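You operate a simulated robot arm through the tools that you are given. There is no shell and no other tool.

The job below is to be done with a simulated two-armed robot. You get a single attempt, and the scene is never put back.

## Task
Set the heat pump to the two figures on its door note.
Fine: hold MODE to begin; floor first, MODE, then water, MODE again to store them; leave AWAY off.

It is judged by the outcome, as a careful person would: the job done as asked, and still so three seconds after it is handed in. It fails if anything else is knocked over, pushed out of place, dropped, spilled or broken.

## Robot
Two 6-joint arms with fingered hands on one trunk that stands fixed in place. Base frame: the origin is at the foot of the trunk, x ahead of it, y to its left, z up. Lengths are in m, angles in degrees, forces in N, time in s.
The left shoulder is at [0.085, 0.155, 1.253], the right one opposite. With the tool pointing down near the work surface each hand reaches from about 0.48 to 0.74 m from the base axis, measured 20 degrees to its own side. Payload 4 kg a hand.
The tool frame of a hand sits at the grasp point between the pads (the TCP): z along the fingers, y along the line on which they close. The tips reach 0.026 m beyond it. The gripper opens to 0.132 m. The gripper's body begins 0.073 m behind the TCP. The gripper is a hand of 3 fingers: y runs from the thumb to the fingers, the wrist lies at [0, 0, -0.224] in the tool frame.
Orientation is that of the tool frame in the base frame, as a unit quaternion [x, y, z, w]. With the fingers straight down and closing along the base's y, the tool's x points along the base's -x, its y along +y and its z along -z.

## Interface
- The arms move only by the tool drive_tool. It takes "left_plan", "right_plan" or both (then of equal length, played together; a hand with none holds still); each is a list that holds one entry, the list of rows, each a list of 6 numbers: the shift along the base's x, y, z in m, then the turn, a rotation vector about the base's x, y, z in degrees. In form: [[[tx, ty, tz, rx, ry, rz], ...]]. A call has 1 to 20 rows; each row shifts and turns the commanded pose from where the row before left it. Each row takes 0.2 s and may step no farther than 0.05 m and 8.6 degrees from the row before; otherwise, the whole call is refused. Where a pose cannot be reached the arm comes as near as it can. A force on the tool above 40 N (or 10 N above the force at the start of the call, whichever is more), or a blocked arm, ends the call early, and 0.2 s more pass. In this call time passes only in rows, and 0.2 s behind the last. The reply holds the time, the measured pose of the TCP, the force on the tool along the base axes, the opening and the grip force, in the units named above and with some noise, with the torque about the TCP (base axes, N m) and any sound that the robot's microphone picked up.
- Cameras (640 x 400 px; columns grow to the right, rows downward): "scene" is now at [0.1549, -0.0272, 1.5935]; the picture's right is [-0.31, -0.95, 0.00], its down [-0.37, 0.12, -0.92] and it looks along [0.87, -0.29, -0.39] (base axes); focal length 350 px, centre (320, 200). "left" rides on the left gripper at [-0.061, 0.003, -0.092] in its tool frame; the picture's right is [-0.05, -1.00, 0.00], its down [0.83, -0.04, -0.55] and it looks along [0.55, -0.03, 0.83] (tool axes); focal length 230 px, centre (320, 200). "right" rides on the right gripper at [0.062, 0.003, -0.092] in its tool frame; the picture's right is [-0.05, 1.00, 0.00], its down [-0.83, -0.04, -0.56] and it looks along [-0.55, -0.03, 0.83] (tool axes); focal length 230 px, centre (320, 200). There is no depth. A picture from a camera that has moved, and an enlarged one, comes with that camera's place and axes in the base frame and with its lens.
- capture(camera): a new picture of that camera. The clock stands still meanwhile.
- raise_lower(by): slides the trunk up (or, below 0, down) by that many m; the arms and the scene camera ride with it, the base frame stays. It gives what a move gives, with no picture.
- move_fingers(finger1, finger2, thumb_bend, hand): sets how far each is bent, from 0 (flat) to 100 (curled in); at 30 the hand is open as for a grip, at 70 the pads meet at the TCP. One left out holds its place. A second passes; each finger stops where it meets its share of the squeeze, and holds until it gets a number again. It is the only way to open and close the hand. It gives what a move gives, with no picture; readings hold the bend of each and the force on the fingers (four entries, about 0 where the hand has none), thumb and palm.
- turn_head(pan, tilt): turns the head with the scene camera to pan (to the left, within 86 degrees either way) and tilt (down, from -29 to 69), counted from straight ahead of the robot. It gives what a move gives.
- inspect(camera, box): a new picture of the part [left, top, right, bottom] of that camera's present view, enlarged. The clock stands still meanwhile.
- close_job(): hands the job in; it is judged then, once.

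Places have to be worked out from the pictures, the camera data and where the tool is seen. Open the grippers and draw the arms clear of the work before you hand the job in, unless the task says otherwise.

The tools are called after "Emit:" by a JSON object that holds its "fn" and its "kwargs". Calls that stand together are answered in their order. drive_tool: Moves the arms, as the interface text tells. Its arguments: {"type":"object","properties":{"left_plan":{"type":"array"},"right_plan":{"type":"array"}},"required":[]} The other tools are called the same way: raise_lower (by) slides the trunk up or down; move_fingers (finger1, finger2, thumb_bend, hand) moves the fingers one by one; turn_head (pan, tilt) turns the head that bears the scene camera; capture (camera) takes a picture; inspect (camera, box) takes an enlarged picture of a part of a camera's view; close_job () hands the job in.

At the start:

```text
clock: 0.0
left_eef_pos: [0.6268, 0.0151, 1.2898]
left_orientation: [-0.002, 1.0, -0.001, 0.0]
left_force: [-31.3, 1.1, -9.0]
left_wrist_torque: [-0.2, -2.6, 0.25]
left_width: 0.1319
left_grip_force: 0.1
left_shape: jaw
left_bend: [30.0, 30.0, 30.0]
left_finger forces: [0.0, 0.1, 0.0, 0.0, 0.1, 0.0]
right_eef_pos: [0.448, -0.433, 1.3982]
right_orientation: [-0.001, 1.0, -0.001, -0.019]
right_force: [-0.2, 0.2, 0.2]
right_wrist_torque: [0.01, -0.01, 0.03]
right_width: 0.1318
right_grip_force: 0.1
right_shape: jaw
right_bend: [30.0, 30.0, 30.0]
right_finger forces: [0.0, 0.0, 0.1, 0.0, 0.1, 0.1]
trunk travel left (down, up): [-0.787, 0.053]
head pan, tilt: [-18.3, 22.2]
```

scene: 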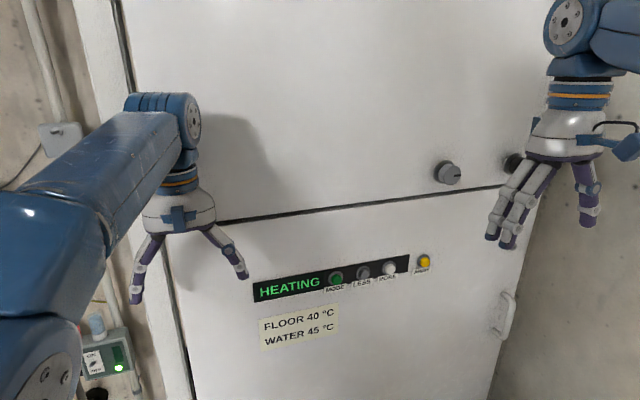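
right: 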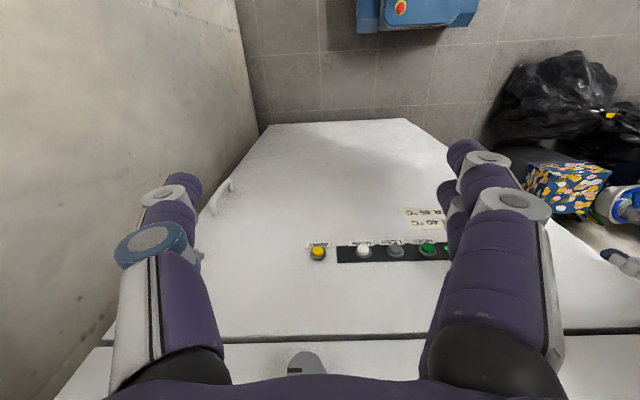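
left: 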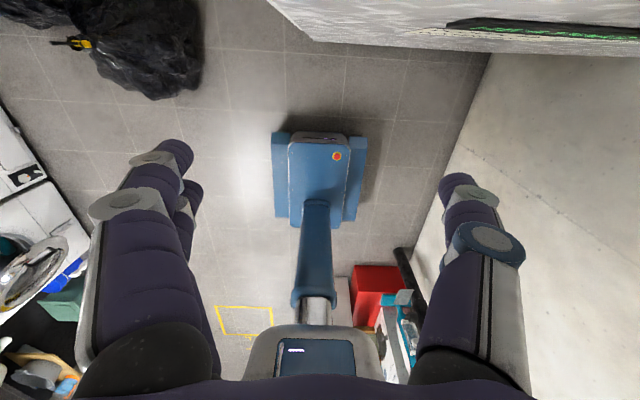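

The left hand already feels about 31 N pushing back along -x, so it may be resting against the cabinet. I'll look closely at the panel, the note and the left hand before I move anything.

Emit:
{"fn": "inspect", "kwargs": {"camera": "scene", "box": [240, 240, 450, 360]}}

Emit:
{"fn": "inspect", "kwargs": {"camera": "scene", "box": [100, 80, 280, 320]}}

Emit:
{"fn": "inspect", "kwargs": {"camera": "scene", "box": [400, 120, 560, 360]}}

Emit:
{"fn": "inspect", "kwargs": {"camera": "scene", "box": [0, 280, 200, 400]}}

```text
3.05 times, centred on (345, 300) of scene
camera zoom: at [0.1549, -0.0272, 1.5935], right [-0.31, -0.95, 0.0], down [-0.37, 0.12, -0.92], along [0.87, -0.29, -0.39], focal length 1066 px, centre (244, -105)
```

zoom: 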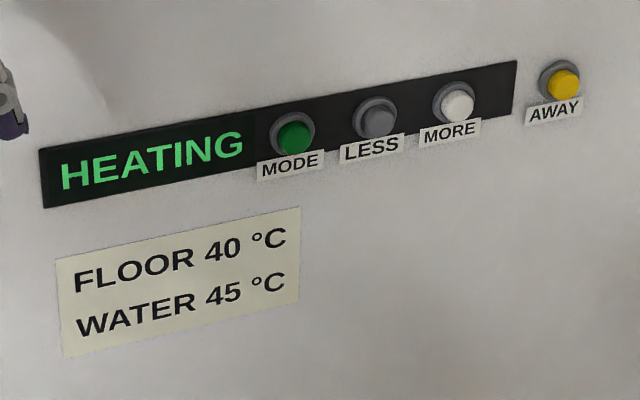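

```text
1.67 times, centred on (190, 200) of scene
camera zoom: at [0.1549, -0.0272, 1.5935], right [-0.31, -0.95, 0.0], down [-0.37, 0.12, -0.92], along [0.87, -0.29, -0.39], focal length 583 px, centre (537, 200)
```

zoom: 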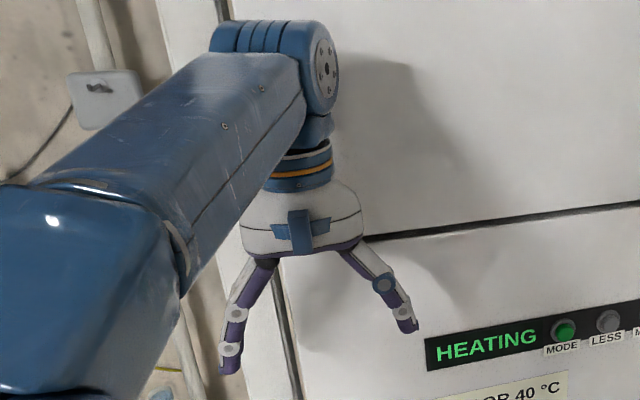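

```text
1.67 times, centred on (480, 240) of scene
camera zoom: at [0.1549, -0.0272, 1.5935], right [-0.31, -0.95, 0.0], down [-0.37, 0.12, -0.92], along [0.87, -0.29, -0.39], focal length 583 px, centre (53, 133)
```

zoom: 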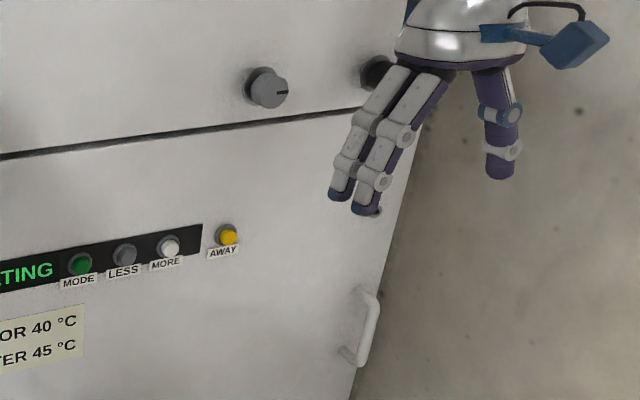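

```text
3.20 times, centred on (100, 340) of scene
camera zoom: at [0.1549, -0.0272, 1.5935], right [-0.31, -0.95, 0.0], down [-0.37, 0.12, -0.92], along [0.87, -0.29, -0.39], focal length 1119 px, centre (1024, -248)
```

zoom: 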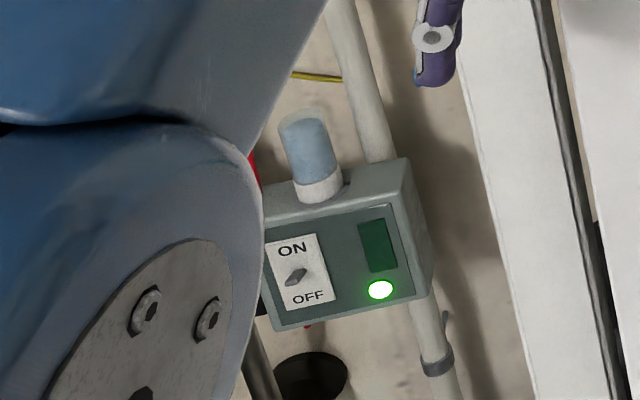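

The two figures are FLOOR 40 and WATER 45, and the display reads HEATING. Triangulating the scene and right cameras puts MODE near (0.70, -0.244, 1.17), LESS near y=-0.305, MORE near -0.367 and AWAY near -0.455. The left hand's camera mount seems to press on the upper panel. I'll check the AWAY button's state, then turn the head left to see what's around the left arm before backing it off.

Emit:
{"fn": "inspect", "kwargs": {"camera": "right", "box": [280, 190, 480, 300]}}

Emit:
{"fn": "inspect", "kwargs": {"camera": "left", "box": [400, 0, 640, 150]}}

Emit:
{"fn": "turn_head", "kwargs": {"pan": 25, "tilt": 30}}

```text
3.20 times, centred on (380, 245) of right
camera zoom: at [0.39, -0.4295, 1.4931], right [0.05, 1.0, 0.0], down [0.85, -0.04, 0.52], along [0.52, -0.03, -0.85], focal length 736 px, centre (128, 56)
```

zoom: 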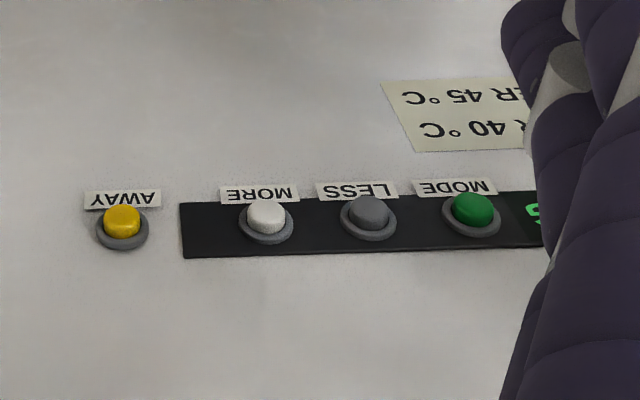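

```text
2.67 times, centred on (520, 75) of left
camera zoom: at [0.6886, 0.0195, 1.3821], right [0.05, -1.0, 0.0], down [-0.83, -0.05, 0.55], along [-0.55, -0.03, -0.83], focal length 614 px, centre (-213, 533)
```

zoom: 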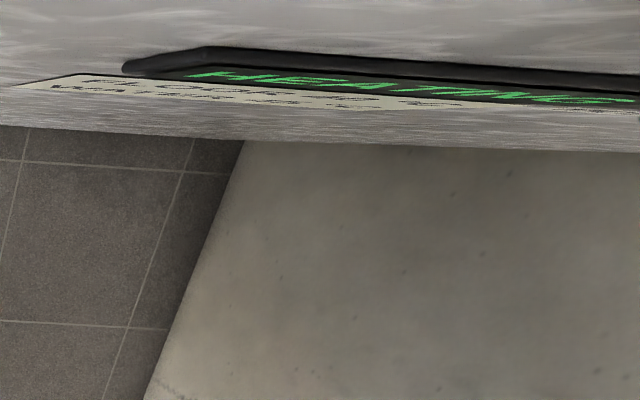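

```text
clock: 1.1
left_eef_pos: [0.624, 0.0203, 1.3033]
left_orientation: [-0.008, 1.0, -0.006, 0.006]
left_force: [0.4, -0.8, -0.3]
left_wrist_torque: [0.01, -0.02, -0.02]
left_width: 0.1321
left_grip_force: 0.0
left_shape: jaw
left_bend: [30.0, 30.0, 30.0]
left_finger forces: [0.1, 0.0, 0.0, 0.0, 0.1, 0.1]
right_eef_pos: [0.4488, -0.434, 1.3852]
right_orientation: [-0.002, 0.999, 0.0, -0.05]
right_force: [-0.8, 0.5, 0.3]
right_wrist_torque: [-0.01, -0.01, -0.02]
right_width: 0.1318
right_grip_force: 0.0
right_shape: jaw
right_bend: [30.0, 30.0, 30.0]
right_finger forces: [0.0, 0.0, 0.0, 0.0, 0.0, 0.0]
trunk travel left (down, up): [-0.787, 0.053]
head pan, tilt: [25.0, 30.0]
```

The left hand has settled off the panel with near-zero force, and the right hand drifted about 13 mm. I'll view the left side now.

Emit:
{"fn": "capture", "kwargs": {"camera": "scene"}}

Emit:
{"fn": "capture", "kwargs": {"camera": "left"}}

Emit:
{"fn": "capture", "kwargs": {"camera": "right"}}

```text
taken
camera scene: at [0.1597, 0.0397, 1.5801], right [0.42, -0.91, -0.01], down [-0.47, -0.21, -0.86], along [0.78, 0.36, -0.51], focal length 350 px, centre (320, 200)
```

scene: 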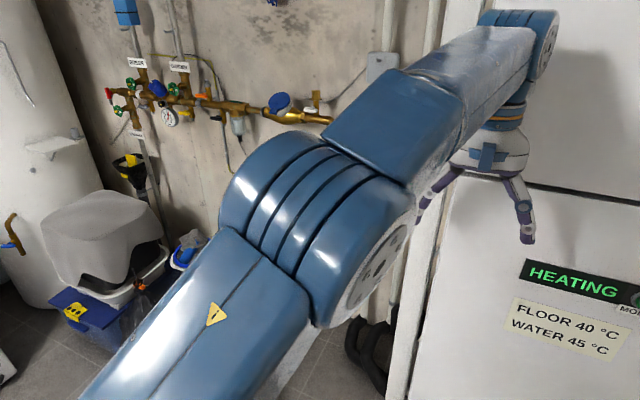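

```text
taken
camera left: at [0.6849, 0.026, 1.3944], right [0.07, -1.0, 0.01], down [-0.84, -0.05, 0.55], along [-0.54, -0.05, -0.84], focal length 230 px, centre (320, 200)
```

left: 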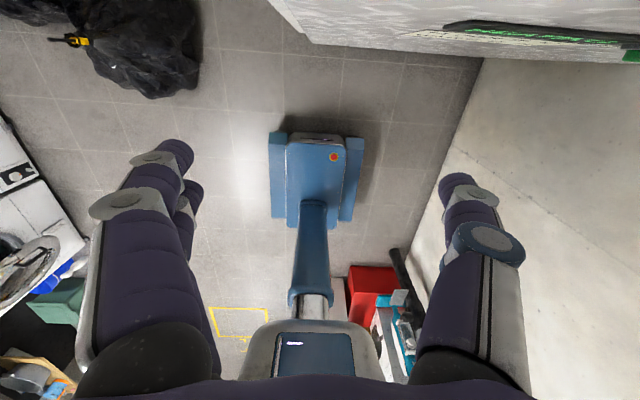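

```text
taken
camera right: at [0.3958, -0.4315, 1.4843], right [0.05, 1.0, 0.0], down [0.88, -0.04, 0.47], along [0.47, -0.02, -0.88], focal length 230 px, centre (320, 200)
```

right: 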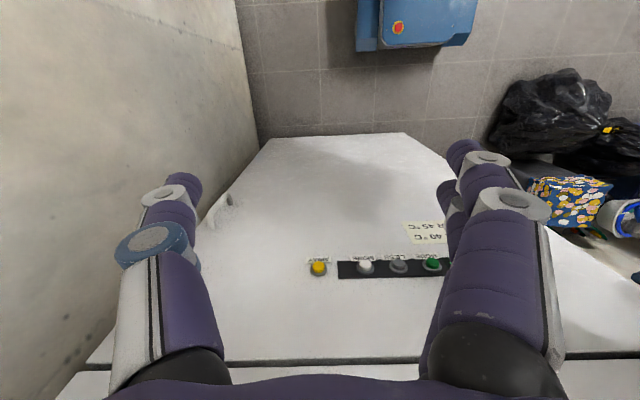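

The left hand is free of the panel, with the clutter well away from it. I'll draw it back 6 cm in -x and turn the head toward the right hand to test finger shapes in free space.

Emit:
{"fn": "drive_tool", "kwargs": {"left_plan": [[[-0.02, 0, 0, 0, 0, 0], [-0.02, 0, 0, 0, 0, 0], [-0.02, 0, 0, 0, 0, 0]]]}}

Emit:
{"fn": "turn_head", "kwargs": {"pan": -30, "tilt": 22}}

Emit:
{"fn": "move_fingers", "kwargs": {"hand": "right", "finger1": 100, "finger2": 100, "thumb_bend": 30}}

Emit:
{"fn": "capture", "kwargs": {"camera": "scene"}}

Emit:
{"fn": "capture", "kwargs": {"camera": "right"}}

```text
clock: 1.4
left_eef_pos: [0.6099, 0.0381, 1.2859]
left_orientation: [-0.027, 0.999, -0.028, -0.018]
left_force: [0.6, -0.6, 6.5]
left_wrist_torque: [0.09, -0.1, 0.02]
left_width: 0.132
left_grip_force: 0.1
left_shape: jaw
left_bend: [30.0, 30.0, 30.0]
left_finger forces: [0.0, 0.1, 0.0, 0.0, 0.0, 0.1]
right_eef_pos: [0.4376, -0.4349, 1.3412]
right_orientation: [-0.002, 0.994, -0.001, -0.105]
right_force: [0.6, 0.3, -0.1]
right_wrist_torque: [0.01, 0.09, -0.01]
right_width: 0.1322
right_grip_force: 0.1
right_shape: jaw
right_bend: [30.0, 30.0, 30.0]
right_finger forces: [0.0, 0.0, 0.0, 0.0, 0.1, 0.1]
trunk travel left (down, up): [-0.787, 0.053]
head pan, tilt: [25.0, 30.0]
stopped in row 1 (left hand): the arm was blocked; the commanded pose is now the measured one
```

```text
clock: 2.7
left_eef_pos: [0.6046, 0.0368, 1.2946]
left_orientation: [-0.026, 0.999, -0.026, -0.01]
left_force: [0.0, -0.5, 0.7]
left_wrist_torque: [-0.01, 0.0, -0.01]
left_width: 0.1317
left_grip_force: 0.0
left_shape: jaw
left_bend: [30.0, 30.0, 30.0]
left_finger forces: [0.0, 0.0, 0.1, 0.1, 0.0, 0.0]
right_eef_pos: [0.4368, -0.4335, 1.3441]
right_orientation: [-0.003, 0.995, -0.002, -0.102]
right_force: [0.4, 0.4, 0.2]
right_wrist_torque: [0.01, 0.0, 0.01]
right_width: 0.1322
right_grip_force: 0.0
right_shape: jaw
right_bend: [30.0, 30.0, 30.0]
right_finger forces: [0.0, 0.0, 0.1, 0.0, 0.0, 0.0]
trunk travel left (down, up): [-0.787, 0.053]
head pan, tilt: [-30.0, 22.0]
```

```text
clock: 3.0
left_eef_pos: [0.5837, 0.0405, 1.3088]
left_orientation: [-0.031, 0.999, -0.031, 0.003]
left_force: [-0.3, -0.2, 0.0]
left_wrist_torque: [0.0, -0.01, 0.0]
left_width: 0.1321
left_grip_force: 0.0
left_shape: jaw
left_bend: [30.0, 30.0, 30.0]
left_finger forces: [0.0, 0.0, 0.0, 0.0, 0.0, 0.0]
right_eef_pos: [0.4201, -0.4334, 1.3202]
right_orientation: [-0.005, 0.99, -0.002, -0.142]
right_force: [0.1, -0.5, 0.2]
right_wrist_torque: [0.03, 0.0, 0.02]
right_width: 0.0736
right_grip_force: 0.2
right_shape: fingers
right_bend: [67.0, 67.0, 30.0]
right_finger forces: [0.1, 0.0, 0.0, 0.1, 0.1, 0.1]
trunk travel left (down, up): [-0.787, 0.053]
head pan, tilt: [-30.0, 22.0]
stopped (left hand): the arm was blocked; the commanded pose is now the measured one
```

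```text
taken
camera scene: at [0.1583, -0.0454, 1.5929], right [-0.5, -0.87, 0.01], down [-0.34, 0.19, -0.92], along [0.8, -0.46, -0.39], focal length 350 px, centre (320, 200)
```

scene: 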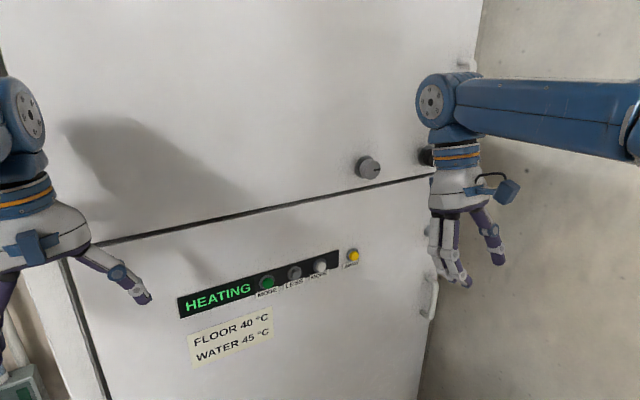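

```text
taken
camera right: at [0.3859, -0.4298, 1.4257], right [0.04, 1.0, -0.02], down [0.95, -0.03, 0.3], along [0.3, -0.03, -0.95], focal length 230 px, centre (320, 200)
```

right: 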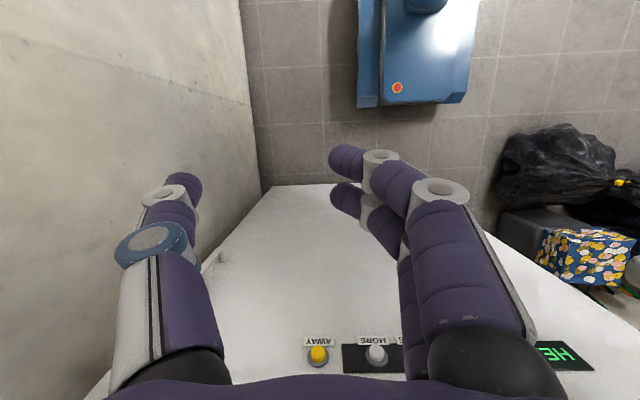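

The left arm reported "blocked" and both arms shifted a little, including the right, which I didn't command. Before moving again I want to see both elbows and what they might be touching, so I'll turn the head to the right.

Emit:
{"fn": "turn_head", "kwargs": {"pan": -75, "tilt": 30}}

Emit:
{"fn": "capture", "kwargs": {"camera": "scene"}}

Emit:
{"fn": "turn_head", "kwargs": {"pan": 60, "tilt": 35}}

Emit:
{"fn": "capture", "kwargs": {"camera": "scene"}}

```text
clock: 4.1
left_eef_pos: [0.5863, 0.041, 1.3075]
left_orientation: [-0.032, 0.999, -0.032, -0.001]
left_force: [0.4, 0.6, -0.3]
left_wrist_torque: [0.01, 0.05, 0.01]
left_width: 0.132
left_grip_force: 0.1
left_shape: jaw
left_bend: [30.0, 30.0, 30.0]
left_finger forces: [0.1, 0.0, 0.0, 0.0, 0.0, 0.1]
right_eef_pos: [0.4224, -0.4328, 1.3201]
right_orientation: [-0.004, 0.99, -0.002, -0.14]
right_force: [0.4, 0.9, 0.8]
right_wrist_torque: [0.01, -0.03, -0.01]
right_width: 0.0576
right_grip_force: 0.1
right_shape: fingers
right_bend: [100.0, 100.0, 30.0]
right_finger forces: [0.1, 0.0, 0.0, 0.0, 0.1, 0.1]
trunk travel left (down, up): [-0.787, 0.053]
head pan, tilt: [-75.0, 30.0]
```

```text
taken
camera scene: at [0.1028, -0.086, 1.581], right [-0.97, -0.26, 0.02], down [-0.15, 0.48, -0.86], along [0.22, -0.84, -0.5], focal length 350 px, centre (320, 200)
```

scene: 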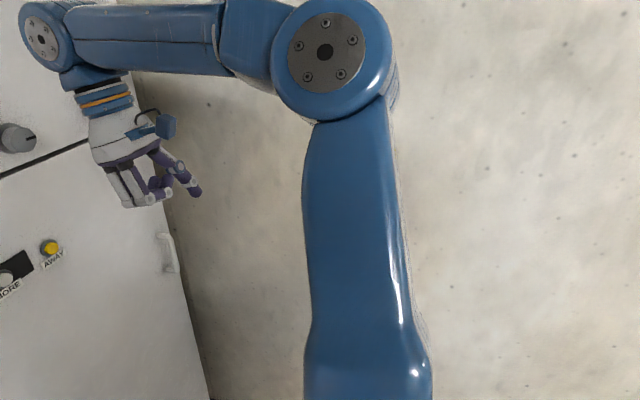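

```text
clock: 6.3
left_eef_pos: [0.5856, 0.0419, 1.3074]
left_orientation: [-0.031, 0.999, -0.033, 0.0]
left_force: [0.1, 0.2, 0.0]
left_wrist_torque: [0.0, 0.03, 0.0]
left_width: 0.1322
left_grip_force: 0.1
left_shape: jaw
left_bend: [30.0, 30.0, 30.0]
left_finger forces: [0.0, 0.0, 0.0, 0.1, 0.1, 0.0]
right_eef_pos: [0.4202, -0.4342, 1.3207]
right_orientation: [-0.005, 0.99, -0.002, -0.14]
right_force: [0.6, 0.3, -0.3]
right_wrist_torque: [-0.02, 0.04, 0.0]
right_width: 0.0578
right_grip_force: 0.2
right_shape: fingers
right_bend: [100.0, 100.0, 30.0]
right_finger forces: [0.0, 0.0, 0.1, 0.0, 0.0, 0.0]
trunk travel left (down, up): [-0.787, 0.053]
head pan, tilt: [60.0, 35.0]
```

```text
taken
camera scene: at [0.1225, 0.0774, 1.5729], right [0.87, -0.5, -0.02], down [-0.3, -0.5, -0.81], along [0.4, 0.71, -0.58], focal length 350 px, centre (320, 200)
```

scene: 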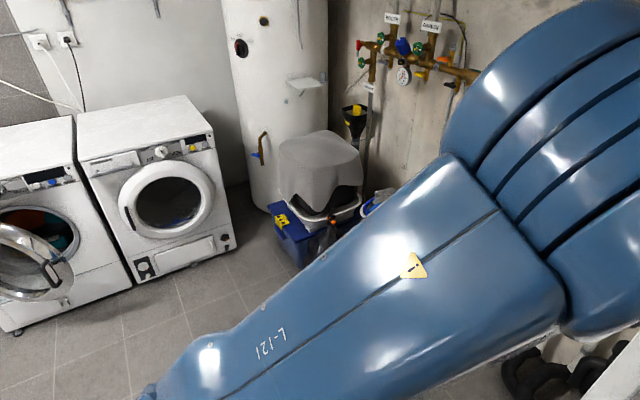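

Both hands now hold steady, and neither elbow is touching anything (the right wall works out to about y=-0.8). I'll make a small right-arm move as a test of how well it tracks commands.

Emit:
{"fn": "drive_tool", "kwargs": {"right_plan": [[[0.02, 0, 0, 0, -4, 0], [0.02, 0, 0, 0, -4, 0]]]}}

```text
clock: 6.6
left_eef_pos: [0.5614, 0.0425, 1.3213]
left_orientation: [-0.033, 0.999, -0.035, 0.011]
left_force: [0.3, -0.1, 0.1]
left_wrist_torque: [0.0, -0.04, -0.01]
left_width: 0.1319
left_grip_force: 0.1
left_shape: jaw
left_bend: [30.0, 30.0, 30.0]
left_finger forces: [0.1, 0.0, 0.0, 0.1, 0.0, 0.0]
right_eef_pos: [0.4156, -0.4348, 1.3063]
right_orientation: [-0.007, 0.988, -0.001, -0.151]
right_force: [-0.3, 0.1, -0.6]
right_wrist_torque: [-0.01, -0.03, 0.03]
right_width: 0.0579
right_grip_force: 0.1
right_shape: fingers
right_bend: [100.0, 100.0, 30.0]
right_finger forces: [0.0, 0.1, 0.0, 0.0, 0.0, 0.0]
right hand out of reach, approached as far as the arm can: row 1
trunk travel left (down, up): [-0.787, 0.053]
head pan, tilt: [60.0, 35.0]
stopped in row 1 (left hand): the arm was blocked; the commanded pose is now the measured one
```

The left hand moved back about 2.5 cm although I only commanded the right, and it again reports blocked. I'll send zero-motion rows to both hands to see whether this is drift or a real obstruction.

Emit:
{"fn": "drive_tool", "kwargs": {"left_plan": [[[0, 0, 0, 0, 0, 0]]], "right_plan": [[[0, 0, 0, 0, 0, 0]]]}}

Emit:
{"fn": "turn_head", "kwargs": {"pan": 30, "tilt": 25}}

Emit:
{"fn": "capture", "kwargs": {"camera": "scene"}}

Emit:
{"fn": "capture", "kwargs": {"camera": "left"}}

```text
clock: 7.2
left_eef_pos: [0.5388, 0.0443, 1.3336]
left_orientation: [-0.035, 0.998, -0.039, 0.021]
left_force: [0.2, -0.1, 0.2]
left_wrist_torque: [-0.01, -0.02, -0.02]
left_width: 0.1321
left_grip_force: 0.0
left_shape: jaw
left_bend: [30.0, 30.0, 30.0]
left_finger forces: [0.0, 0.0, 0.0, 0.0, 0.0, 0.0]
right_eef_pos: [0.3983, -0.4333, 1.2836]
right_orientation: [-0.007, 0.982, -0.001, -0.189]
right_force: [-0.1, -0.2, 0.1]
right_wrist_torque: [0.02, -0.03, -0.01]
right_width: 0.0578
right_grip_force: 0.1
right_shape: fingers
right_bend: [100.0, 100.0, 30.0]
right_finger forces: [0.0, 0.0, 0.0, 0.0, 0.1, 0.0]
trunk travel left (down, up): [-0.787, 0.053]
head pan, tilt: [60.0, 35.0]
stopped in row 1 (right hand): the arm was blocked; the commanded pose is now the measured one
```

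```text
clock: 8.2
left_eef_pos: [0.5425, 0.0456, 1.3322]
left_orientation: [-0.035, 0.998, -0.039, 0.019]
left_force: [0.2, 0.7, 0.5]
left_wrist_torque: [0.03, 0.02, 0.02]
left_width: 0.1321
left_grip_force: 0.1
left_shape: jaw
left_bend: [30.0, 30.0, 30.0]
left_finger forces: [0.0, 0.1, 0.0, 0.0, 0.0, 0.1]
right_eef_pos: [0.4009, -0.4337, 1.2856]
right_orientation: [-0.007, 0.982, -0.002, -0.188]
right_force: [0.6, 0.2, -0.5]
right_wrist_torque: [0.01, 0.0, 0.02]
right_width: 0.0579
right_grip_force: 0.1
right_shape: fingers
right_bend: [100.0, 100.0, 30.0]
right_finger forces: [0.1, 0.0, 0.0, 0.1, 0.1, 0.0]
trunk travel left (down, up): [-0.787, 0.053]
head pan, tilt: [30.0, 25.0]
```

```text
taken
camera scene: at [0.1591, 0.048, 1.5878], right [0.5, -0.87, -0.01], down [-0.38, -0.21, -0.9], along [0.78, 0.45, -0.44], focal length 350 px, centre (320, 200)
```

scene: 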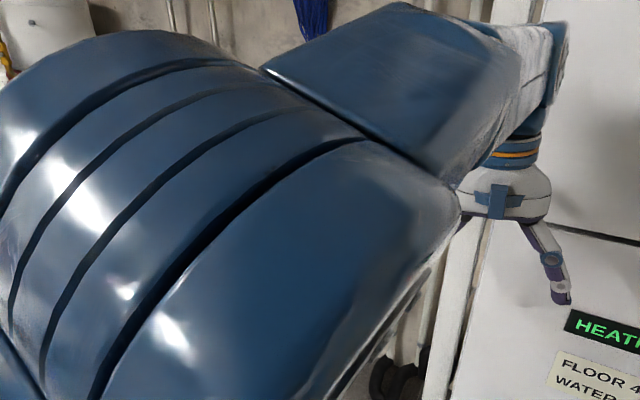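

```text
taken
camera left: at [0.6002, 0.0603, 1.4251], right [0.12, -0.99, 0.08], down [-0.85, -0.06, 0.53], along [-0.52, -0.13, -0.85], focal length 230 px, centre (320, 200)
```

left: 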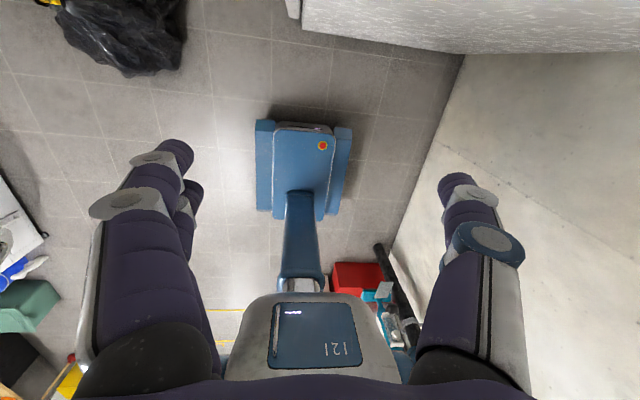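

With zero command, both hands still crept a couple of cm: left back and up, right back and down. Forces stayed near zero, so this looks like the controller settling rather than contact. I'll run a few more zero rows to see whether it converges.

Emit:
{"fn": "drive_tool", "kwargs": {"left_plan": [[[0, 0, 0, 0, 0, 0], [0, 0, 0, 0, 0, 0], [0, 0, 0, 0, 0, 0]]], "right_plan": [[[0, 0, 0, 0, 0, 0], [0, 0, 0, 0, 0, 0], [0, 0, 0, 0, 0, 0]]]}}

```text
clock: 9.2
left_eef_pos: [0.518, 0.0475, 1.3438]
left_orientation: [-0.039, 0.998, -0.046, 0.028]
left_force: [0.1, -0.5, 0.3]
left_wrist_torque: [0.03, -0.02, -0.03]
left_width: 0.1321
left_grip_force: 0.1
left_shape: jaw
left_bend: [30.0, 30.0, 30.0]
left_finger forces: [0.0, 0.0, 0.0, 0.0, 0.0, 0.0]
right_eef_pos: [0.3809, -0.4338, 1.2628]
right_orientation: [-0.009, 0.974, -0.002, -0.227]
right_force: [0.2, 0.4, -0.7]
right_wrist_torque: [0.01, 0.0, -0.02]
right_width: 0.0579
right_grip_force: 0.1
right_shape: fingers
right_bend: [100.0, 100.0, 30.0]
right_finger forces: [0.0, 0.0, 0.0, 0.0, 0.0, 0.0]
trunk travel left (down, up): [-0.787, 0.053]
head pan, tilt: [30.0, 25.0]
stopped in row 3 (right hand): the arm was blocked; the commanded pose is now the measured one
```

The creep is one fixed offset each time the commanded pose is reset, not a continuous drift. On the right it looks like about 4.4° of droop about the elbow. I'll test a compensating command: lift and rotate the right hand against the droop, and push the left slightly against its offset.

Emit:
{"fn": "drive_tool", "kwargs": {"left_plan": [[[0.02, 0, -0.01, 0, 0, 0], [0, 0, 0, 0, 0, 0]]], "right_plan": [[[0.02, 0, 0.02, 0, -5, 0], [0.02, 0, 0.01, 0, -5, 0]]]}}

```text
clock: 9.8
left_eef_pos: [0.5408, 0.0458, 1.3314]
left_orientation: [-0.037, 0.998, -0.041, 0.027]
left_force: [0.6, 0.3, 0.2]
left_wrist_torque: [0.04, 0.0, -0.05]
left_width: 0.132
left_grip_force: 0.1
left_shape: jaw
left_bend: [30.0, 30.0, 30.0]
left_finger forces: [0.0, 0.0, 0.1, 0.0, 0.0, 0.0]
right_eef_pos: [0.4325, -0.4351, 1.3059]
right_orientation: [-0.008, 0.993, -0.004, -0.117]
right_force: [-0.4, 0.1, -0.4]
right_wrist_torque: [0.01, 0.0, 0.0]
right_width: 0.0578
right_grip_force: 0.0
right_shape: fingers
right_bend: [100.0, 100.0, 30.0]
right_finger forces: [0.0, 0.1, 0.0, 0.0, 0.1, 0.1]
right hand out of reach, approached as far as the arm can: row 1
trunk travel left (down, up): [-0.787, 0.053]
head pan, tilt: [30.0, 25.0]
```

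That tracked well, with no blocking. Next I'll rotate the right hand toward pointing forward in moderate steps, keeping it well off the panel and starting to shift it toward the buttons.

Emit:
{"fn": "drive_tool", "kwargs": {"right_plan": [[[0.01, 0.01, -0.005, 0, -7, 0], [0.01, 0.01, -0.005, 0, -7, 0], [0.01, 0.01, -0.005, 0, -7, 0], [0.01, 0.01, -0.005, 0, -7, 0]]]}}

```text
clock: 10.8
left_eef_pos: [0.5414, 0.047, 1.331]
left_orientation: [-0.037, 0.998, -0.042, 0.027]
left_force: [0.0, 0.0, 0.0]
left_wrist_torque: [0.0, 0.01, 0.0]
left_width: 0.1319
left_grip_force: 0.2
left_shape: jaw
left_bend: [30.0, 30.0, 30.0]
left_finger forces: [0.1, 0.1, 0.0, 0.1, 0.1, 0.0]
right_eef_pos: [0.5412, -0.4017, 1.2807]
right_orientation: [-0.007, 0.992, -0.005, 0.126]
right_force: [-0.1, -0.3, 0.0]
right_wrist_torque: [0.02, 0.02, -0.02]
right_width: 0.058
right_grip_force: 0.1
right_shape: fingers
right_bend: [100.0, 100.0, 30.0]
right_finger forces: [0.0, 0.0, 0.0, 0.0, 0.0, 0.2]
right hand out of reach, approached as far as the arm can: row 1, 2, 3, 4
trunk travel left (down, up): [-0.787, 0.053]
head pan, tilt: [30.0, 25.0]
```

The right wrist seems to stay near x≈0.484, so the arm can't fold closer at this trunk height and the rest of the rotation went into moving the hand forward. I'll look at the right arm's posture now.

Emit:
{"fn": "turn_head", "kwargs": {"pan": -55, "tilt": 25}}

Emit:
{"fn": "capture", "kwargs": {"camera": "scene"}}

Emit:
{"fn": "capture", "kwargs": {"camera": "right"}}

```text
clock: 12.4
left_eef_pos: [0.5398, 0.0462, 1.3323]
left_orientation: [-0.037, 0.998, -0.042, 0.028]
left_force: [-0.5, 0.1, 0.5]
left_wrist_torque: [0.03, -0.02, -0.01]
left_width: 0.1324
left_grip_force: 0.0
left_shape: jaw
left_bend: [30.0, 30.0, 30.0]
left_finger forces: [0.1, 0.0, 0.0, 0.1, 0.0, 0.1]
right_eef_pos: [0.5396, -0.4017, 1.2804]
right_orientation: [-0.007, 0.992, -0.005, 0.125]
right_force: [0.4, -0.5, -0.7]
right_wrist_torque: [-0.02, -0.03, 0.0]
right_width: 0.0577
right_grip_force: 0.0
right_shape: fingers
right_bend: [100.0, 100.0, 30.0]
right_finger forces: [0.0, 0.0, 0.1, 0.0, 0.0, 0.1]
trunk travel left (down, up): [-0.787, 0.053]
head pan, tilt: [-55.0, 25.0]
```

```text
taken
camera scene: at [0.1315, -0.0744, 1.5885], right [-0.82, -0.57, 0.02], down [-0.26, 0.35, -0.9], along [0.51, -0.74, -0.43], focal length 350 px, centre (320, 200)
```

scene: 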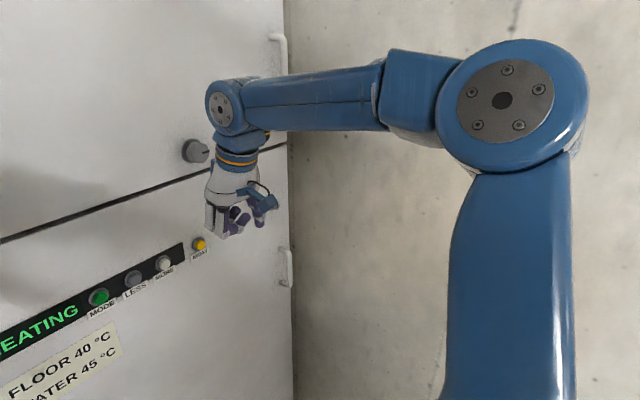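

```text
taken
camera right: at [0.4575, -0.3987, 1.3557], right [0.04, 1.0, 0.0], down [0.67, -0.03, 0.74], along [0.74, -0.03, -0.67], focal length 230 px, centre (320, 200)
```

right: 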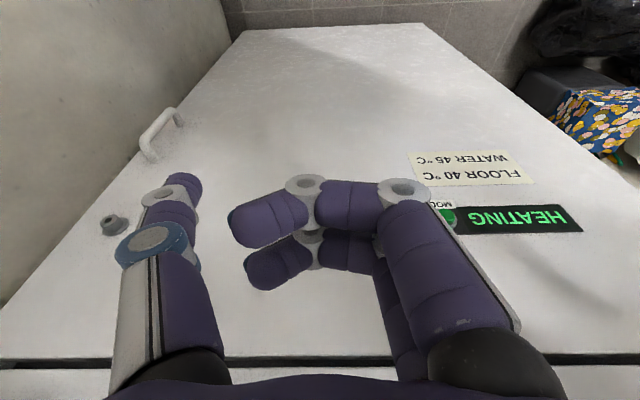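

The elbow is already folded to about 90°, which seems to be its limit, so pointing the hand forward will need the trunk lower. First I'll shift the right command forward so the commanded and actual poses agree, then lower the trunk in stages. The space in front of the door is clear.

Emit:
{"fn": "drive_tool", "kwargs": {"right_plan": [[[0.03, 0, 0, 0, 0, 0], [0.03, 0, 0, 0, 0, 0]]]}}

Emit:
{"fn": "raise_lower", "kwargs": {"by": -0.1}}

```text
clock: 13.0
left_eef_pos: [0.5442, 0.0462, 1.3308]
left_orientation: [-0.038, 0.998, -0.043, 0.026]
left_force: [-0.2, -0.8, -0.6]
left_wrist_torque: [-0.03, 0.01, 0.01]
left_width: 0.1319
left_grip_force: 0.0
left_shape: jaw
left_bend: [30.0, 30.0, 30.0]
left_finger forces: [0.0, 0.0, 0.1, 0.0, 0.0, 0.0]
right_eef_pos: [0.6021, -0.4011, 1.3024]
right_orientation: [-0.008, 0.988, -0.004, 0.152]
right_force: [-0.1, 0.2, -0.3]
right_wrist_torque: [0.0, 0.03, 0.01]
right_width: 0.0577
right_grip_force: 0.1
right_shape: fingers
right_bend: [100.0, 100.0, 30.0]
right_finger forces: [0.0, 0.1, 0.0, 0.0, 0.1, 0.0]
trunk travel left (down, up): [-0.787, 0.053]
head pan, tilt: [-55.0, 25.0]
```

```text
clock: 14.3
left_eef_pos: [0.541, 0.0458, 1.2319]
left_orientation: [-0.038, 0.998, -0.041, 0.028]
left_force: [-0.8, -0.8, 0.6]
left_wrist_torque: [0.01, 0.0, 0.0]
left_width: 0.1319
left_grip_force: 0.1
left_shape: jaw
left_bend: [30.0, 30.0, 30.0]
left_finger forces: [0.0, 0.0, 0.0, 0.0, 0.0, 0.1]
right_eef_pos: [0.5979, -0.4034, 1.2035]
right_orientation: [-0.007, 0.988, -0.004, 0.151]
right_force: [-0.4, 0.2, 0.2]
right_wrist_torque: [0.01, 0.04, 0.04]
right_width: 0.0578
right_grip_force: 0.0
right_shape: fingers
right_bend: [100.0, 100.0, 30.0]
right_finger forces: [0.0, 0.1, 0.0, 0.0, 0.0, 0.0]
trunk travel left (down, up): [-0.687, 0.153]
head pan, tilt: [-55.0, 25.0]
```

Commands track well now. While the trunk is partly lowered I'll close the right hand into a bunch (all at 70) and view it as a pressing tool.

Emit:
{"fn": "move_fingers", "kwargs": {"hand": "right", "finger1": 70, "finger2": 70, "thumb_bend": 70}}

Emit:
{"fn": "capture", "kwargs": {"camera": "right"}}

Emit:
{"fn": "capture", "kwargs": {"camera": "scene"}}

```text
clock: 15.3
left_eef_pos: [0.5403, 0.0458, 1.2327]
left_orientation: [-0.037, 0.998, -0.042, 0.027]
left_force: [-0.7, 0.1, 0.2]
left_wrist_torque: [0.02, 0.04, 0.01]
left_width: 0.1319
left_grip_force: 0.1
left_shape: jaw
left_bend: [30.0, 30.0, 30.0]
left_finger forces: [0.1, 0.0, 0.0, 0.1, 0.1, 0.0]
right_eef_pos: [0.5986, -0.4027, 1.2036]
right_orientation: [-0.007, 0.989, -0.004, 0.151]
right_force: [-0.2, 0.2, -0.2]
right_wrist_torque: [0.02, 0.0, 0.0]
right_width: 0.0054
right_grip_force: 0.0
right_shape: fingers
right_bend: [70.0, 70.0, 70.0]
right_finger forces: [0.0, 0.0, 0.1, 0.1, 0.0, 0.1]
trunk travel left (down, up): [-0.687, 0.153]
head pan, tilt: [-55.0, 25.0]
```

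```text
taken
camera right: at [0.5117, -0.3988, 1.2733], right [0.04, 1.0, 0.0], down [0.63, -0.03, 0.78], along [0.78, -0.03, -0.63], focal length 230 px, centre (320, 200)
```

right: 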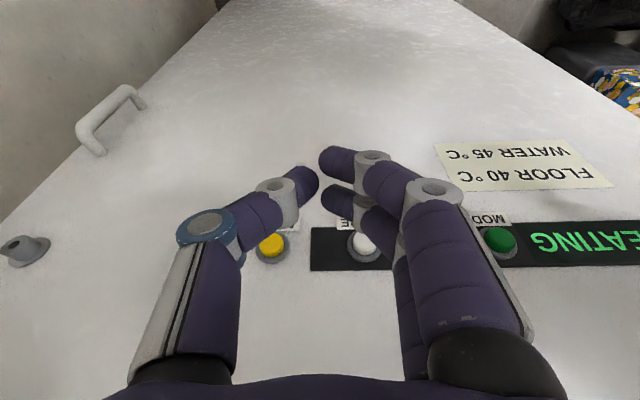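

```text
taken
camera scene: at [0.1298, -0.0744, 1.4885], right [-0.82, -0.57, 0.02], down [-0.26, 0.35, -0.9], along [0.51, -0.74, -0.43], focal length 350 px, centre (320, 200)
```

scene: 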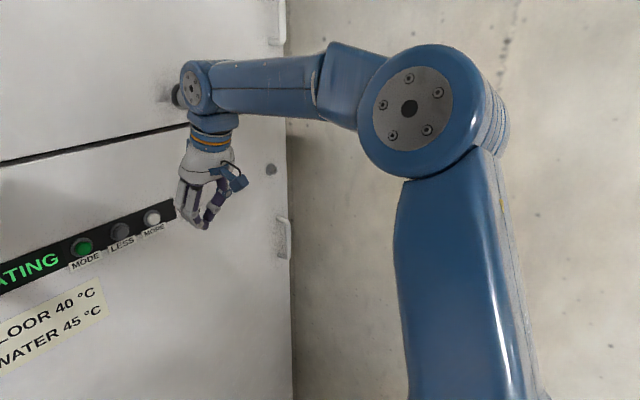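

Closed together the tips make a broad arch rather than a point, which is too blunt. I'll try one extended finger as a pointer: finger1 at 25, with the thumb and finger2 curled in.

Emit:
{"fn": "move_fingers", "kwargs": {"hand": "right", "finger1": 25, "finger2": 30, "thumb_bend": 100}}

Emit:
{"fn": "move_fingers", "kwargs": {"hand": "right", "finger2": 100}}

Emit:
{"fn": "capture", "kwargs": {"camera": "right"}}

Emit:
{"fn": "inspect", "kwargs": {"camera": "scene", "box": [140, 100, 300, 260]}}

```text
clock: 16.3
left_eef_pos: [0.5405, 0.0456, 1.2317]
left_orientation: [-0.037, 0.998, -0.041, 0.028]
left_force: [0.1, -0.1, 0.9]
left_wrist_torque: [-0.01, 0.0, -0.02]
left_width: 0.1322
left_grip_force: 0.2
left_shape: jaw
left_bend: [30.0, 30.0, 30.0]
left_finger forces: [0.0, 0.0, 0.0, 0.0, 0.1, 0.1]
right_eef_pos: [0.5987, -0.4019, 1.2038]
right_orientation: [-0.007, 0.989, -0.005, 0.151]
right_force: [0.1, -0.4, -0.3]
right_wrist_torque: [0.0, 0.0, 0.01]
right_width: 0.05
right_grip_force: 0.1
right_shape: fingers
right_bend: [25.0, 30.0, 100.0]
right_finger forces: [0.0, 0.0, 0.0, 0.1, 0.0, 0.0]
trunk travel left (down, up): [-0.687, 0.153]
head pan, tilt: [-55.0, 25.0]
```

```text
clock: 17.3
left_eef_pos: [0.5406, 0.0469, 1.2313]
left_orientation: [-0.038, 0.998, -0.04, 0.028]
left_force: [-0.1, -0.2, -0.1]
left_wrist_torque: [0.05, 0.0, -0.01]
left_width: 0.1318
left_grip_force: 0.1
left_shape: jaw
left_bend: [30.0, 30.0, 30.0]
left_finger forces: [0.0, 0.1, 0.1, 0.0, 0.1, 0.0]
right_eef_pos: [0.598, -0.4015, 1.2021]
right_orientation: [-0.006, 0.988, -0.005, 0.152]
right_force: [0.1, -0.3, 0.2]
right_wrist_torque: [0.01, -0.02, -0.01]
right_width: 0.0538
right_grip_force: 0.0
right_shape: fingers
right_bend: [25.0, 96.0, 100.0]
right_finger forces: [0.0, 0.0, 0.1, 0.0, 0.0, 0.0]
trunk travel left (down, up): [-0.687, 0.153]
head pan, tilt: [-55.0, 25.0]
```

```text
taken
camera right: at [0.5115, -0.3988, 1.2734], right [0.04, 1.0, 0.0], down [0.63, -0.03, 0.78], along [0.78, -0.03, -0.63], focal length 230 px, centre (320, 200)
```

right: 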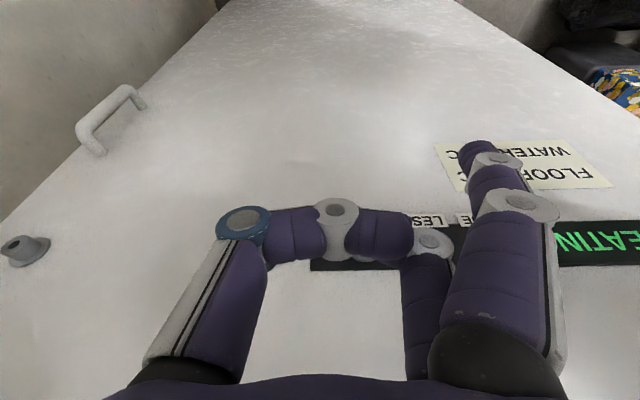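

```text
2.50 times, centred on (220, 180) of scene
camera zoom: at [0.1296, -0.0744, 1.4885], right [-0.82, -0.57, 0.02], down [-0.26, 0.35, -0.9], along [0.51, -0.74, -0.43], focal length 874 px, centre (570, 250)
```

zoom: 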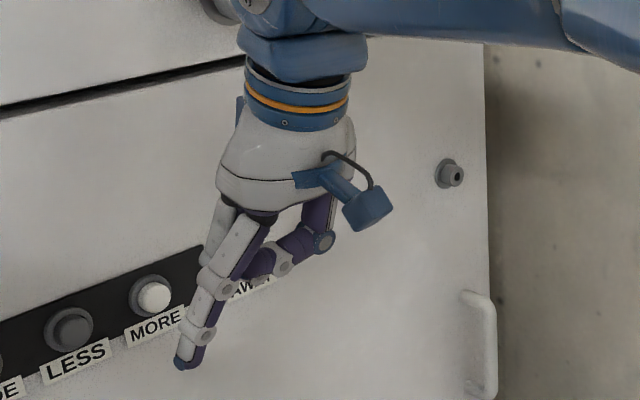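

Finger1 now makes a clean straight pointer, with its tip about 0.083 m to the +y side of the TCP and about 0.02 m ahead of it. I'll lower the trunk 0.28 m so the arm has room to point forward; the hand passes about 7 cm in front of the buttons.

Emit:
{"fn": "raise_lower", "kwargs": {"by": -0.28}}

Emit:
{"fn": "turn_head", "kwargs": {"pan": -20, "tilt": 5}}

Emit:
{"fn": "capture", "kwargs": {"camera": "scene"}}

```text
clock: 20.1
left_eef_pos: [0.5394, 0.0453, 0.9506]
left_orientation: [-0.037, 0.998, -0.04, 0.027]
left_force: [0.0, 0.8, -0.8]
left_wrist_torque: [0.01, -0.01, 0.03]
left_width: 0.1319
left_grip_force: 0.0
left_shape: jaw
left_bend: [30.0, 30.0, 30.0]
left_finger forces: [0.0, 0.0, 0.0, 0.0, 0.0, 0.0]
right_eef_pos: [0.5968, -0.403, 0.9231]
right_orientation: [-0.007, 0.989, -0.005, 0.15]
right_force: [0.3, -0.5, 0.3]
right_wrist_torque: [0.0, -0.04, -0.01]
right_width: 0.0535
right_grip_force: 0.1
right_shape: fingers
right_bend: [25.0, 96.0, 100.0]
right_finger forces: [0.0, 0.1, 0.1, 0.1, 0.0, 0.0]
trunk travel left (down, up): [-0.407, 0.433]
head pan, tilt: [-55.0, 25.0]
```

```text
clock: 21.1
left_eef_pos: [0.5388, 0.0456, 0.9509]
left_orientation: [-0.036, 0.998, -0.04, 0.027]
left_force: [0.6, 0.7, -0.4]
left_wrist_torque: [0.0, 0.0, -0.01]
left_width: 0.132
left_grip_force: 0.0
left_shape: jaw
left_bend: [30.0, 30.0, 30.0]
left_finger forces: [0.0, 0.1, 0.1, 0.0, 0.0, 0.0]
right_eef_pos: [0.597, -0.4016, 0.9248]
right_orientation: [-0.007, 0.989, -0.005, 0.151]
right_force: [-0.4, -0.6, -0.3]
right_wrist_torque: [0.02, 0.02, -0.02]
right_width: 0.0537
right_grip_force: 0.1
right_shape: fingers
right_bend: [25.0, 96.0, 100.0]
right_finger forces: [0.0, 0.1, 0.1, 0.1, 0.0, 0.0]
trunk travel left (down, up): [-0.407, 0.433]
head pan, tilt: [-20.0, 5.0]
```

```text
taken
camera scene: at [0.1584, -0.0304, 1.2403], right [-0.34, -0.94, 0.01], down [-0.1, 0.03, -0.99], along [0.93, -0.34, -0.11], focal length 350 px, centre (320, 200)
```

scene: 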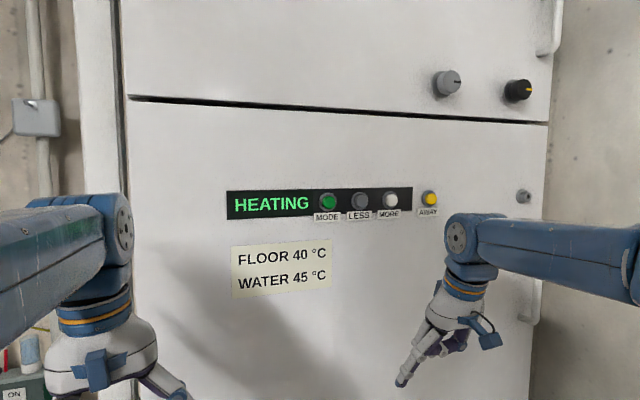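

The view is excellent, and from here I get MODE y≈-0.243, LESS -0.302, MORE -0.364, AWAY -0.45, all at z≈1.172. Next I'll raise the right hand and rotate it toward forward in two batches, keeping about 6 cm from the panel.

Emit:
{"fn": "drive_tool", "kwargs": {"right_plan": [[[0.0, 0.0075, 0.0268, 0, -4.75, 0], [0.0, 0.0075, 0.0268, 0, -4.75, 0], [0.0, 0.0075, 0.0268, 0, -4.75, 0], [0.0, 0.0075, 0.0268, 0, -4.75, 0], [0.0, 0.0075, 0.0268, 0, -4.75, 0]]]}}

Emit:
{"fn": "capture", "kwargs": {"camera": "scene"}}

```text
clock: 22.3
left_eef_pos: [0.5388, 0.046, 0.952]
left_orientation: [-0.037, 0.998, -0.04, 0.027]
left_force: [-0.9, -1.0, 0.0]
left_wrist_torque: [0.0, -0.01, -0.01]
left_width: 0.1319
left_grip_force: 0.2
left_shape: jaw
left_bend: [30.0, 30.0, 30.0]
left_finger forces: [0.0, 0.0, 0.0, 0.1, 0.0, 0.0]
right_eef_pos: [0.6181, -0.3679, 1.0476]
right_orientation: [-0.006, 0.941, -0.005, 0.339]
right_force: [0.3, 0.5, -0.4]
right_wrist_torque: [0.01, -0.01, 0.03]
right_width: 0.0542
right_grip_force: 0.0
right_shape: fingers
right_bend: [25.0, 96.0, 100.0]
right_finger forces: [0.0, 0.1, 0.1, 0.0, 0.0, 0.0]
right hand out of reach, approached as far as the arm can: row 4, 5
trunk travel left (down, up): [-0.407, 0.433]
head pan, tilt: [-20.0, 5.0]
```

```text
taken
camera scene: at [0.1577, -0.0298, 1.2404], right [-0.34, -0.94, 0.01], down [-0.1, 0.03, -0.99], along [0.93, -0.34, -0.1], focal length 350 px, centre (320, 200)
```

scene: 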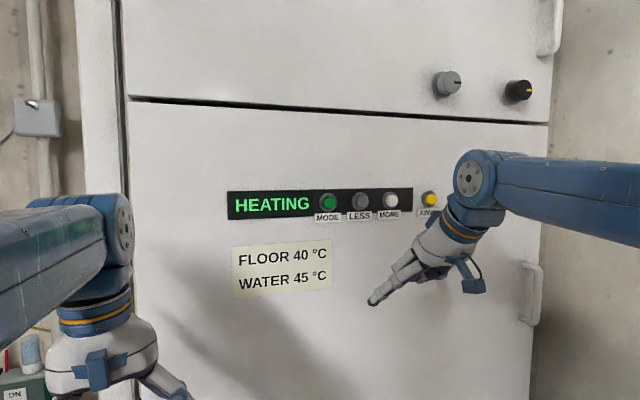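

The arm is near its inner reach again but will have more room as the wrist rises. I'll continue up and rotate to about 25° below horizontal, ending about 4 cm in front of MODE.

Emit:
{"fn": "drive_tool", "kwargs": {"right_plan": [[[0.0045, 0.0068, 0.0242, 0, -4.2, 0], [0.0045, 0.0068, 0.0242, 0, -4.2, 0], [0.0045, 0.0068, 0.0242, 0, -4.2, 0], [0.0045, 0.0068, 0.0242, 0, -4.2, 0], [0.0045, 0.0068, 0.0242, 0, -4.2, 0], [0.0045, 0.0068, 0.0242, 0, -4.2, 0]]]}}

Emit:
{"fn": "capture", "kwargs": {"camera": "scene"}}

Emit:
{"fn": "capture", "kwargs": {"camera": "right"}}

```text
clock: 23.7
left_eef_pos: [0.5397, 0.0464, 0.9514]
left_orientation: [-0.036, 0.998, -0.041, 0.028]
left_force: [0.0, 0.0, -0.1]
left_wrist_torque: [0.02, 0.0, 0.0]
left_width: 0.1319
left_grip_force: 0.1
left_shape: jaw
left_bend: [30.0, 30.0, 30.0]
left_finger forces: [0.0, 0.0, 0.1, 0.1, 0.0, 0.0]
right_eef_pos: [0.6648, -0.3278, 1.1962]
right_orientation: [-0.004, 0.844, -0.006, 0.536]
right_force: [0.0, -0.6, 0.0]
right_wrist_torque: [-0.02, -0.03, 0.0]
right_width: 0.0537
right_grip_force: 0.0
right_shape: fingers
right_bend: [25.0, 96.0, 100.0]
right_finger forces: [0.1, 0.0, 0.0, 0.0, 0.0, 0.0]
right hand out of reach, approached as far as the arm can: row 1, 2, 3
trunk travel left (down, up): [-0.407, 0.433]
head pan, tilt: [-20.0, 5.0]
```

```text
taken
camera scene: at [0.1582, -0.03, 1.2404], right [-0.34, -0.94, 0.01], down [-0.1, 0.03, -0.99], along [0.93, -0.34, -0.1], focal length 350 px, centre (320, 200)
```

scene: 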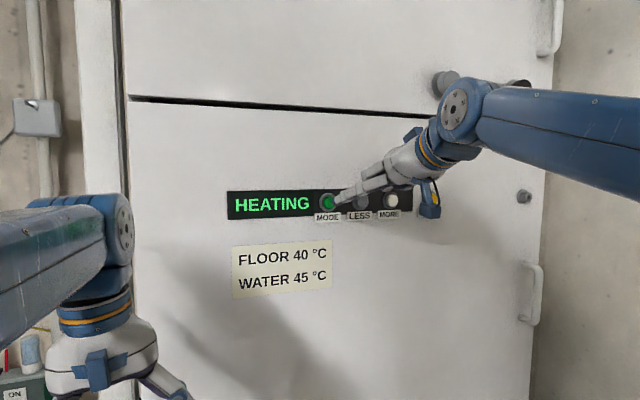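

```text
taken
camera right: at [0.5548, -0.3243, 1.1797], right [0.02, 1.0, 0.03], down [-0.15, -0.03, 0.99], along [0.99, -0.03, 0.15], focal length 230 px, centre (320, 200)
```

right: 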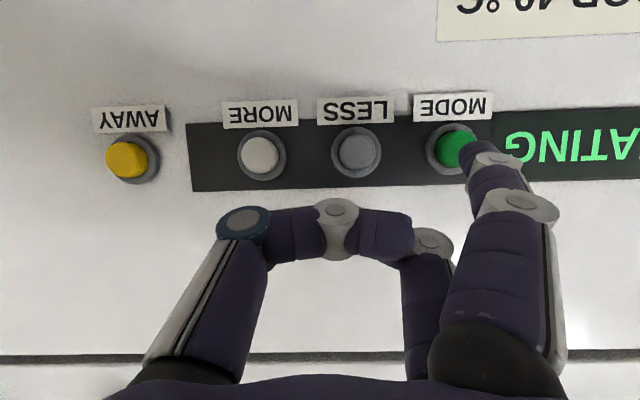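

The pointer tip is now just in front of MODE. I'll zoom both cameras to judge the gap and alignment.

Emit:
{"fn": "inspect", "kwargs": {"camera": "scene", "box": [290, 160, 430, 248]}}

Emit:
{"fn": "inspect", "kwargs": {"camera": "right", "box": [400, 80, 560, 200]}}

```text
4.55 times, centred on (360, 204) of scene
camera zoom: at [0.1582, -0.03, 1.2404], right [-0.34, -0.94, 0.01], down [-0.1, 0.03, -0.99], along [0.93, -0.34, -0.1], focal length 1590 px, centre (138, 182)
```

zoom: 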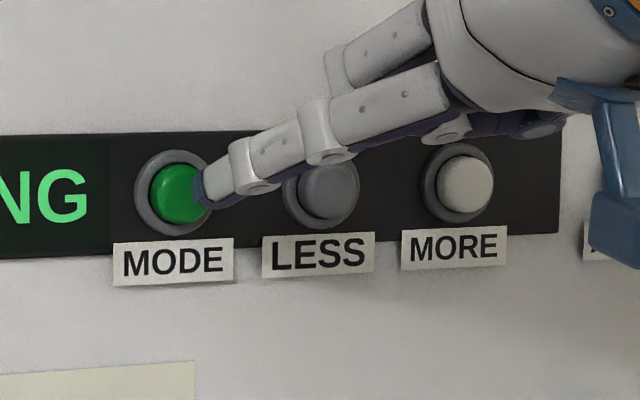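

```text
3.33 times, centred on (480, 140) of right
camera zoom: at [0.5548, -0.3243, 1.1797], right [0.02, 1.0, 0.03], down [-0.15, -0.03, 0.99], along [0.99, -0.03, 0.15], focal length 767 px, centre (-213, 400)
```

zoom: 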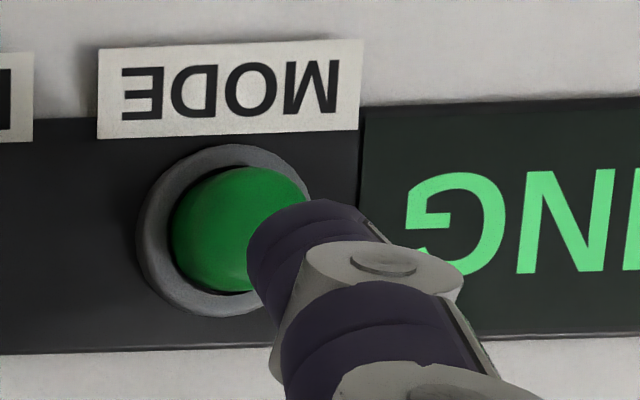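

Triangulation puts the tip at about (0.687, -0.246, 1.176) and the MODE face at about (0.700, -0.245, 1.174), so they're aligned with roughly 1.3 cm to go. I'll close part of that gap and check the force.

Emit:
{"fn": "drive_tool", "kwargs": {"right_plan": [[[0.004, 0, -0.001, 0, 0, 0], [0.004, 0, -0.001, 0, 0, 0]]]}}

Emit:
{"fn": "inspect", "kwargs": {"camera": "scene", "box": [230, 160, 430, 285]}}

Emit:
{"fn": "inspect", "kwargs": {"camera": "right", "box": [400, 80, 560, 200]}}

```text
clock: 24.3
left_eef_pos: [0.5385, 0.0461, 0.9523]
left_orientation: [-0.036, 0.998, -0.039, 0.027]
left_force: [0.0, -0.5, 0.1]
left_wrist_torque: [0.01, 0.0, 0.06]
left_width: 0.1318
left_grip_force: 0.1
left_shape: jaw
left_bend: [30.0, 30.0, 30.0]
left_finger forces: [0.0, 0.0, 0.0, 0.1, 0.0, 0.1]
right_eef_pos: [0.665, -0.3285, 1.2014]
right_orientation: [-0.003, 0.84, -0.007, 0.542]
right_force: [-0.1, -0.2, -0.1]
right_wrist_torque: [0.0, 0.01, 0.01]
right_width: 0.054
right_grip_force: 0.0
right_shape: fingers
right_bend: [25.0, 96.0, 100.0]
right_finger forces: [0.0, 0.1, 0.0, 0.0, 0.1, 0.0]
trunk travel left (down, up): [-0.407, 0.433]
head pan, tilt: [-20.0, 5.0]
```

```text
3.20 times, centred on (330, 222) of scene
camera zoom: at [0.1582, -0.0303, 1.2404], right [-0.34, -0.94, 0.01], down [-0.1, 0.03, -0.99], along [0.93, -0.34, -0.1], focal length 1119 px, centre (288, 128)
```

zoom: 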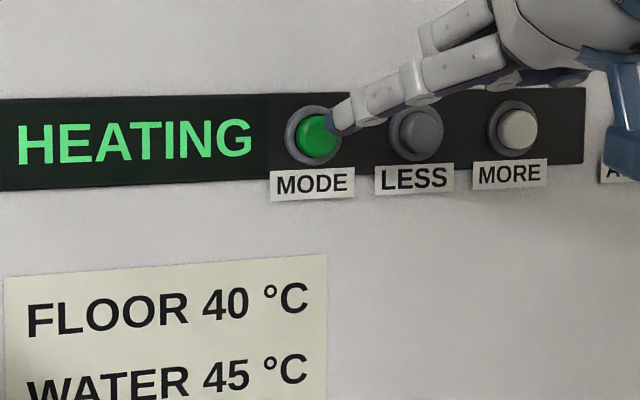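

```text
3.33 times, centred on (480, 140) of right
camera zoom: at [0.5559, -0.3243, 1.1834], right [0.02, 1.0, 0.03], down [-0.16, -0.03, 0.99], along [0.99, -0.03, 0.16], focal length 767 px, centre (-213, 400)
```

zoom: 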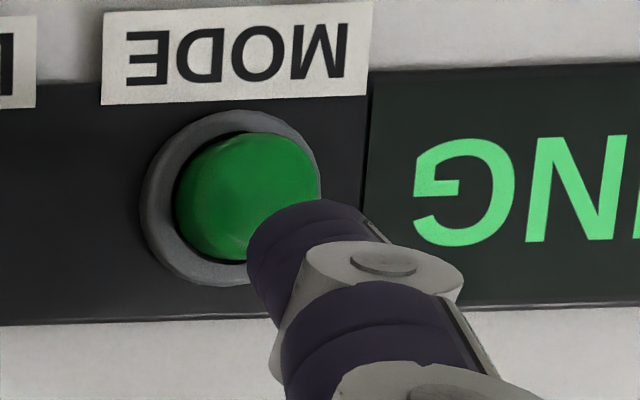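

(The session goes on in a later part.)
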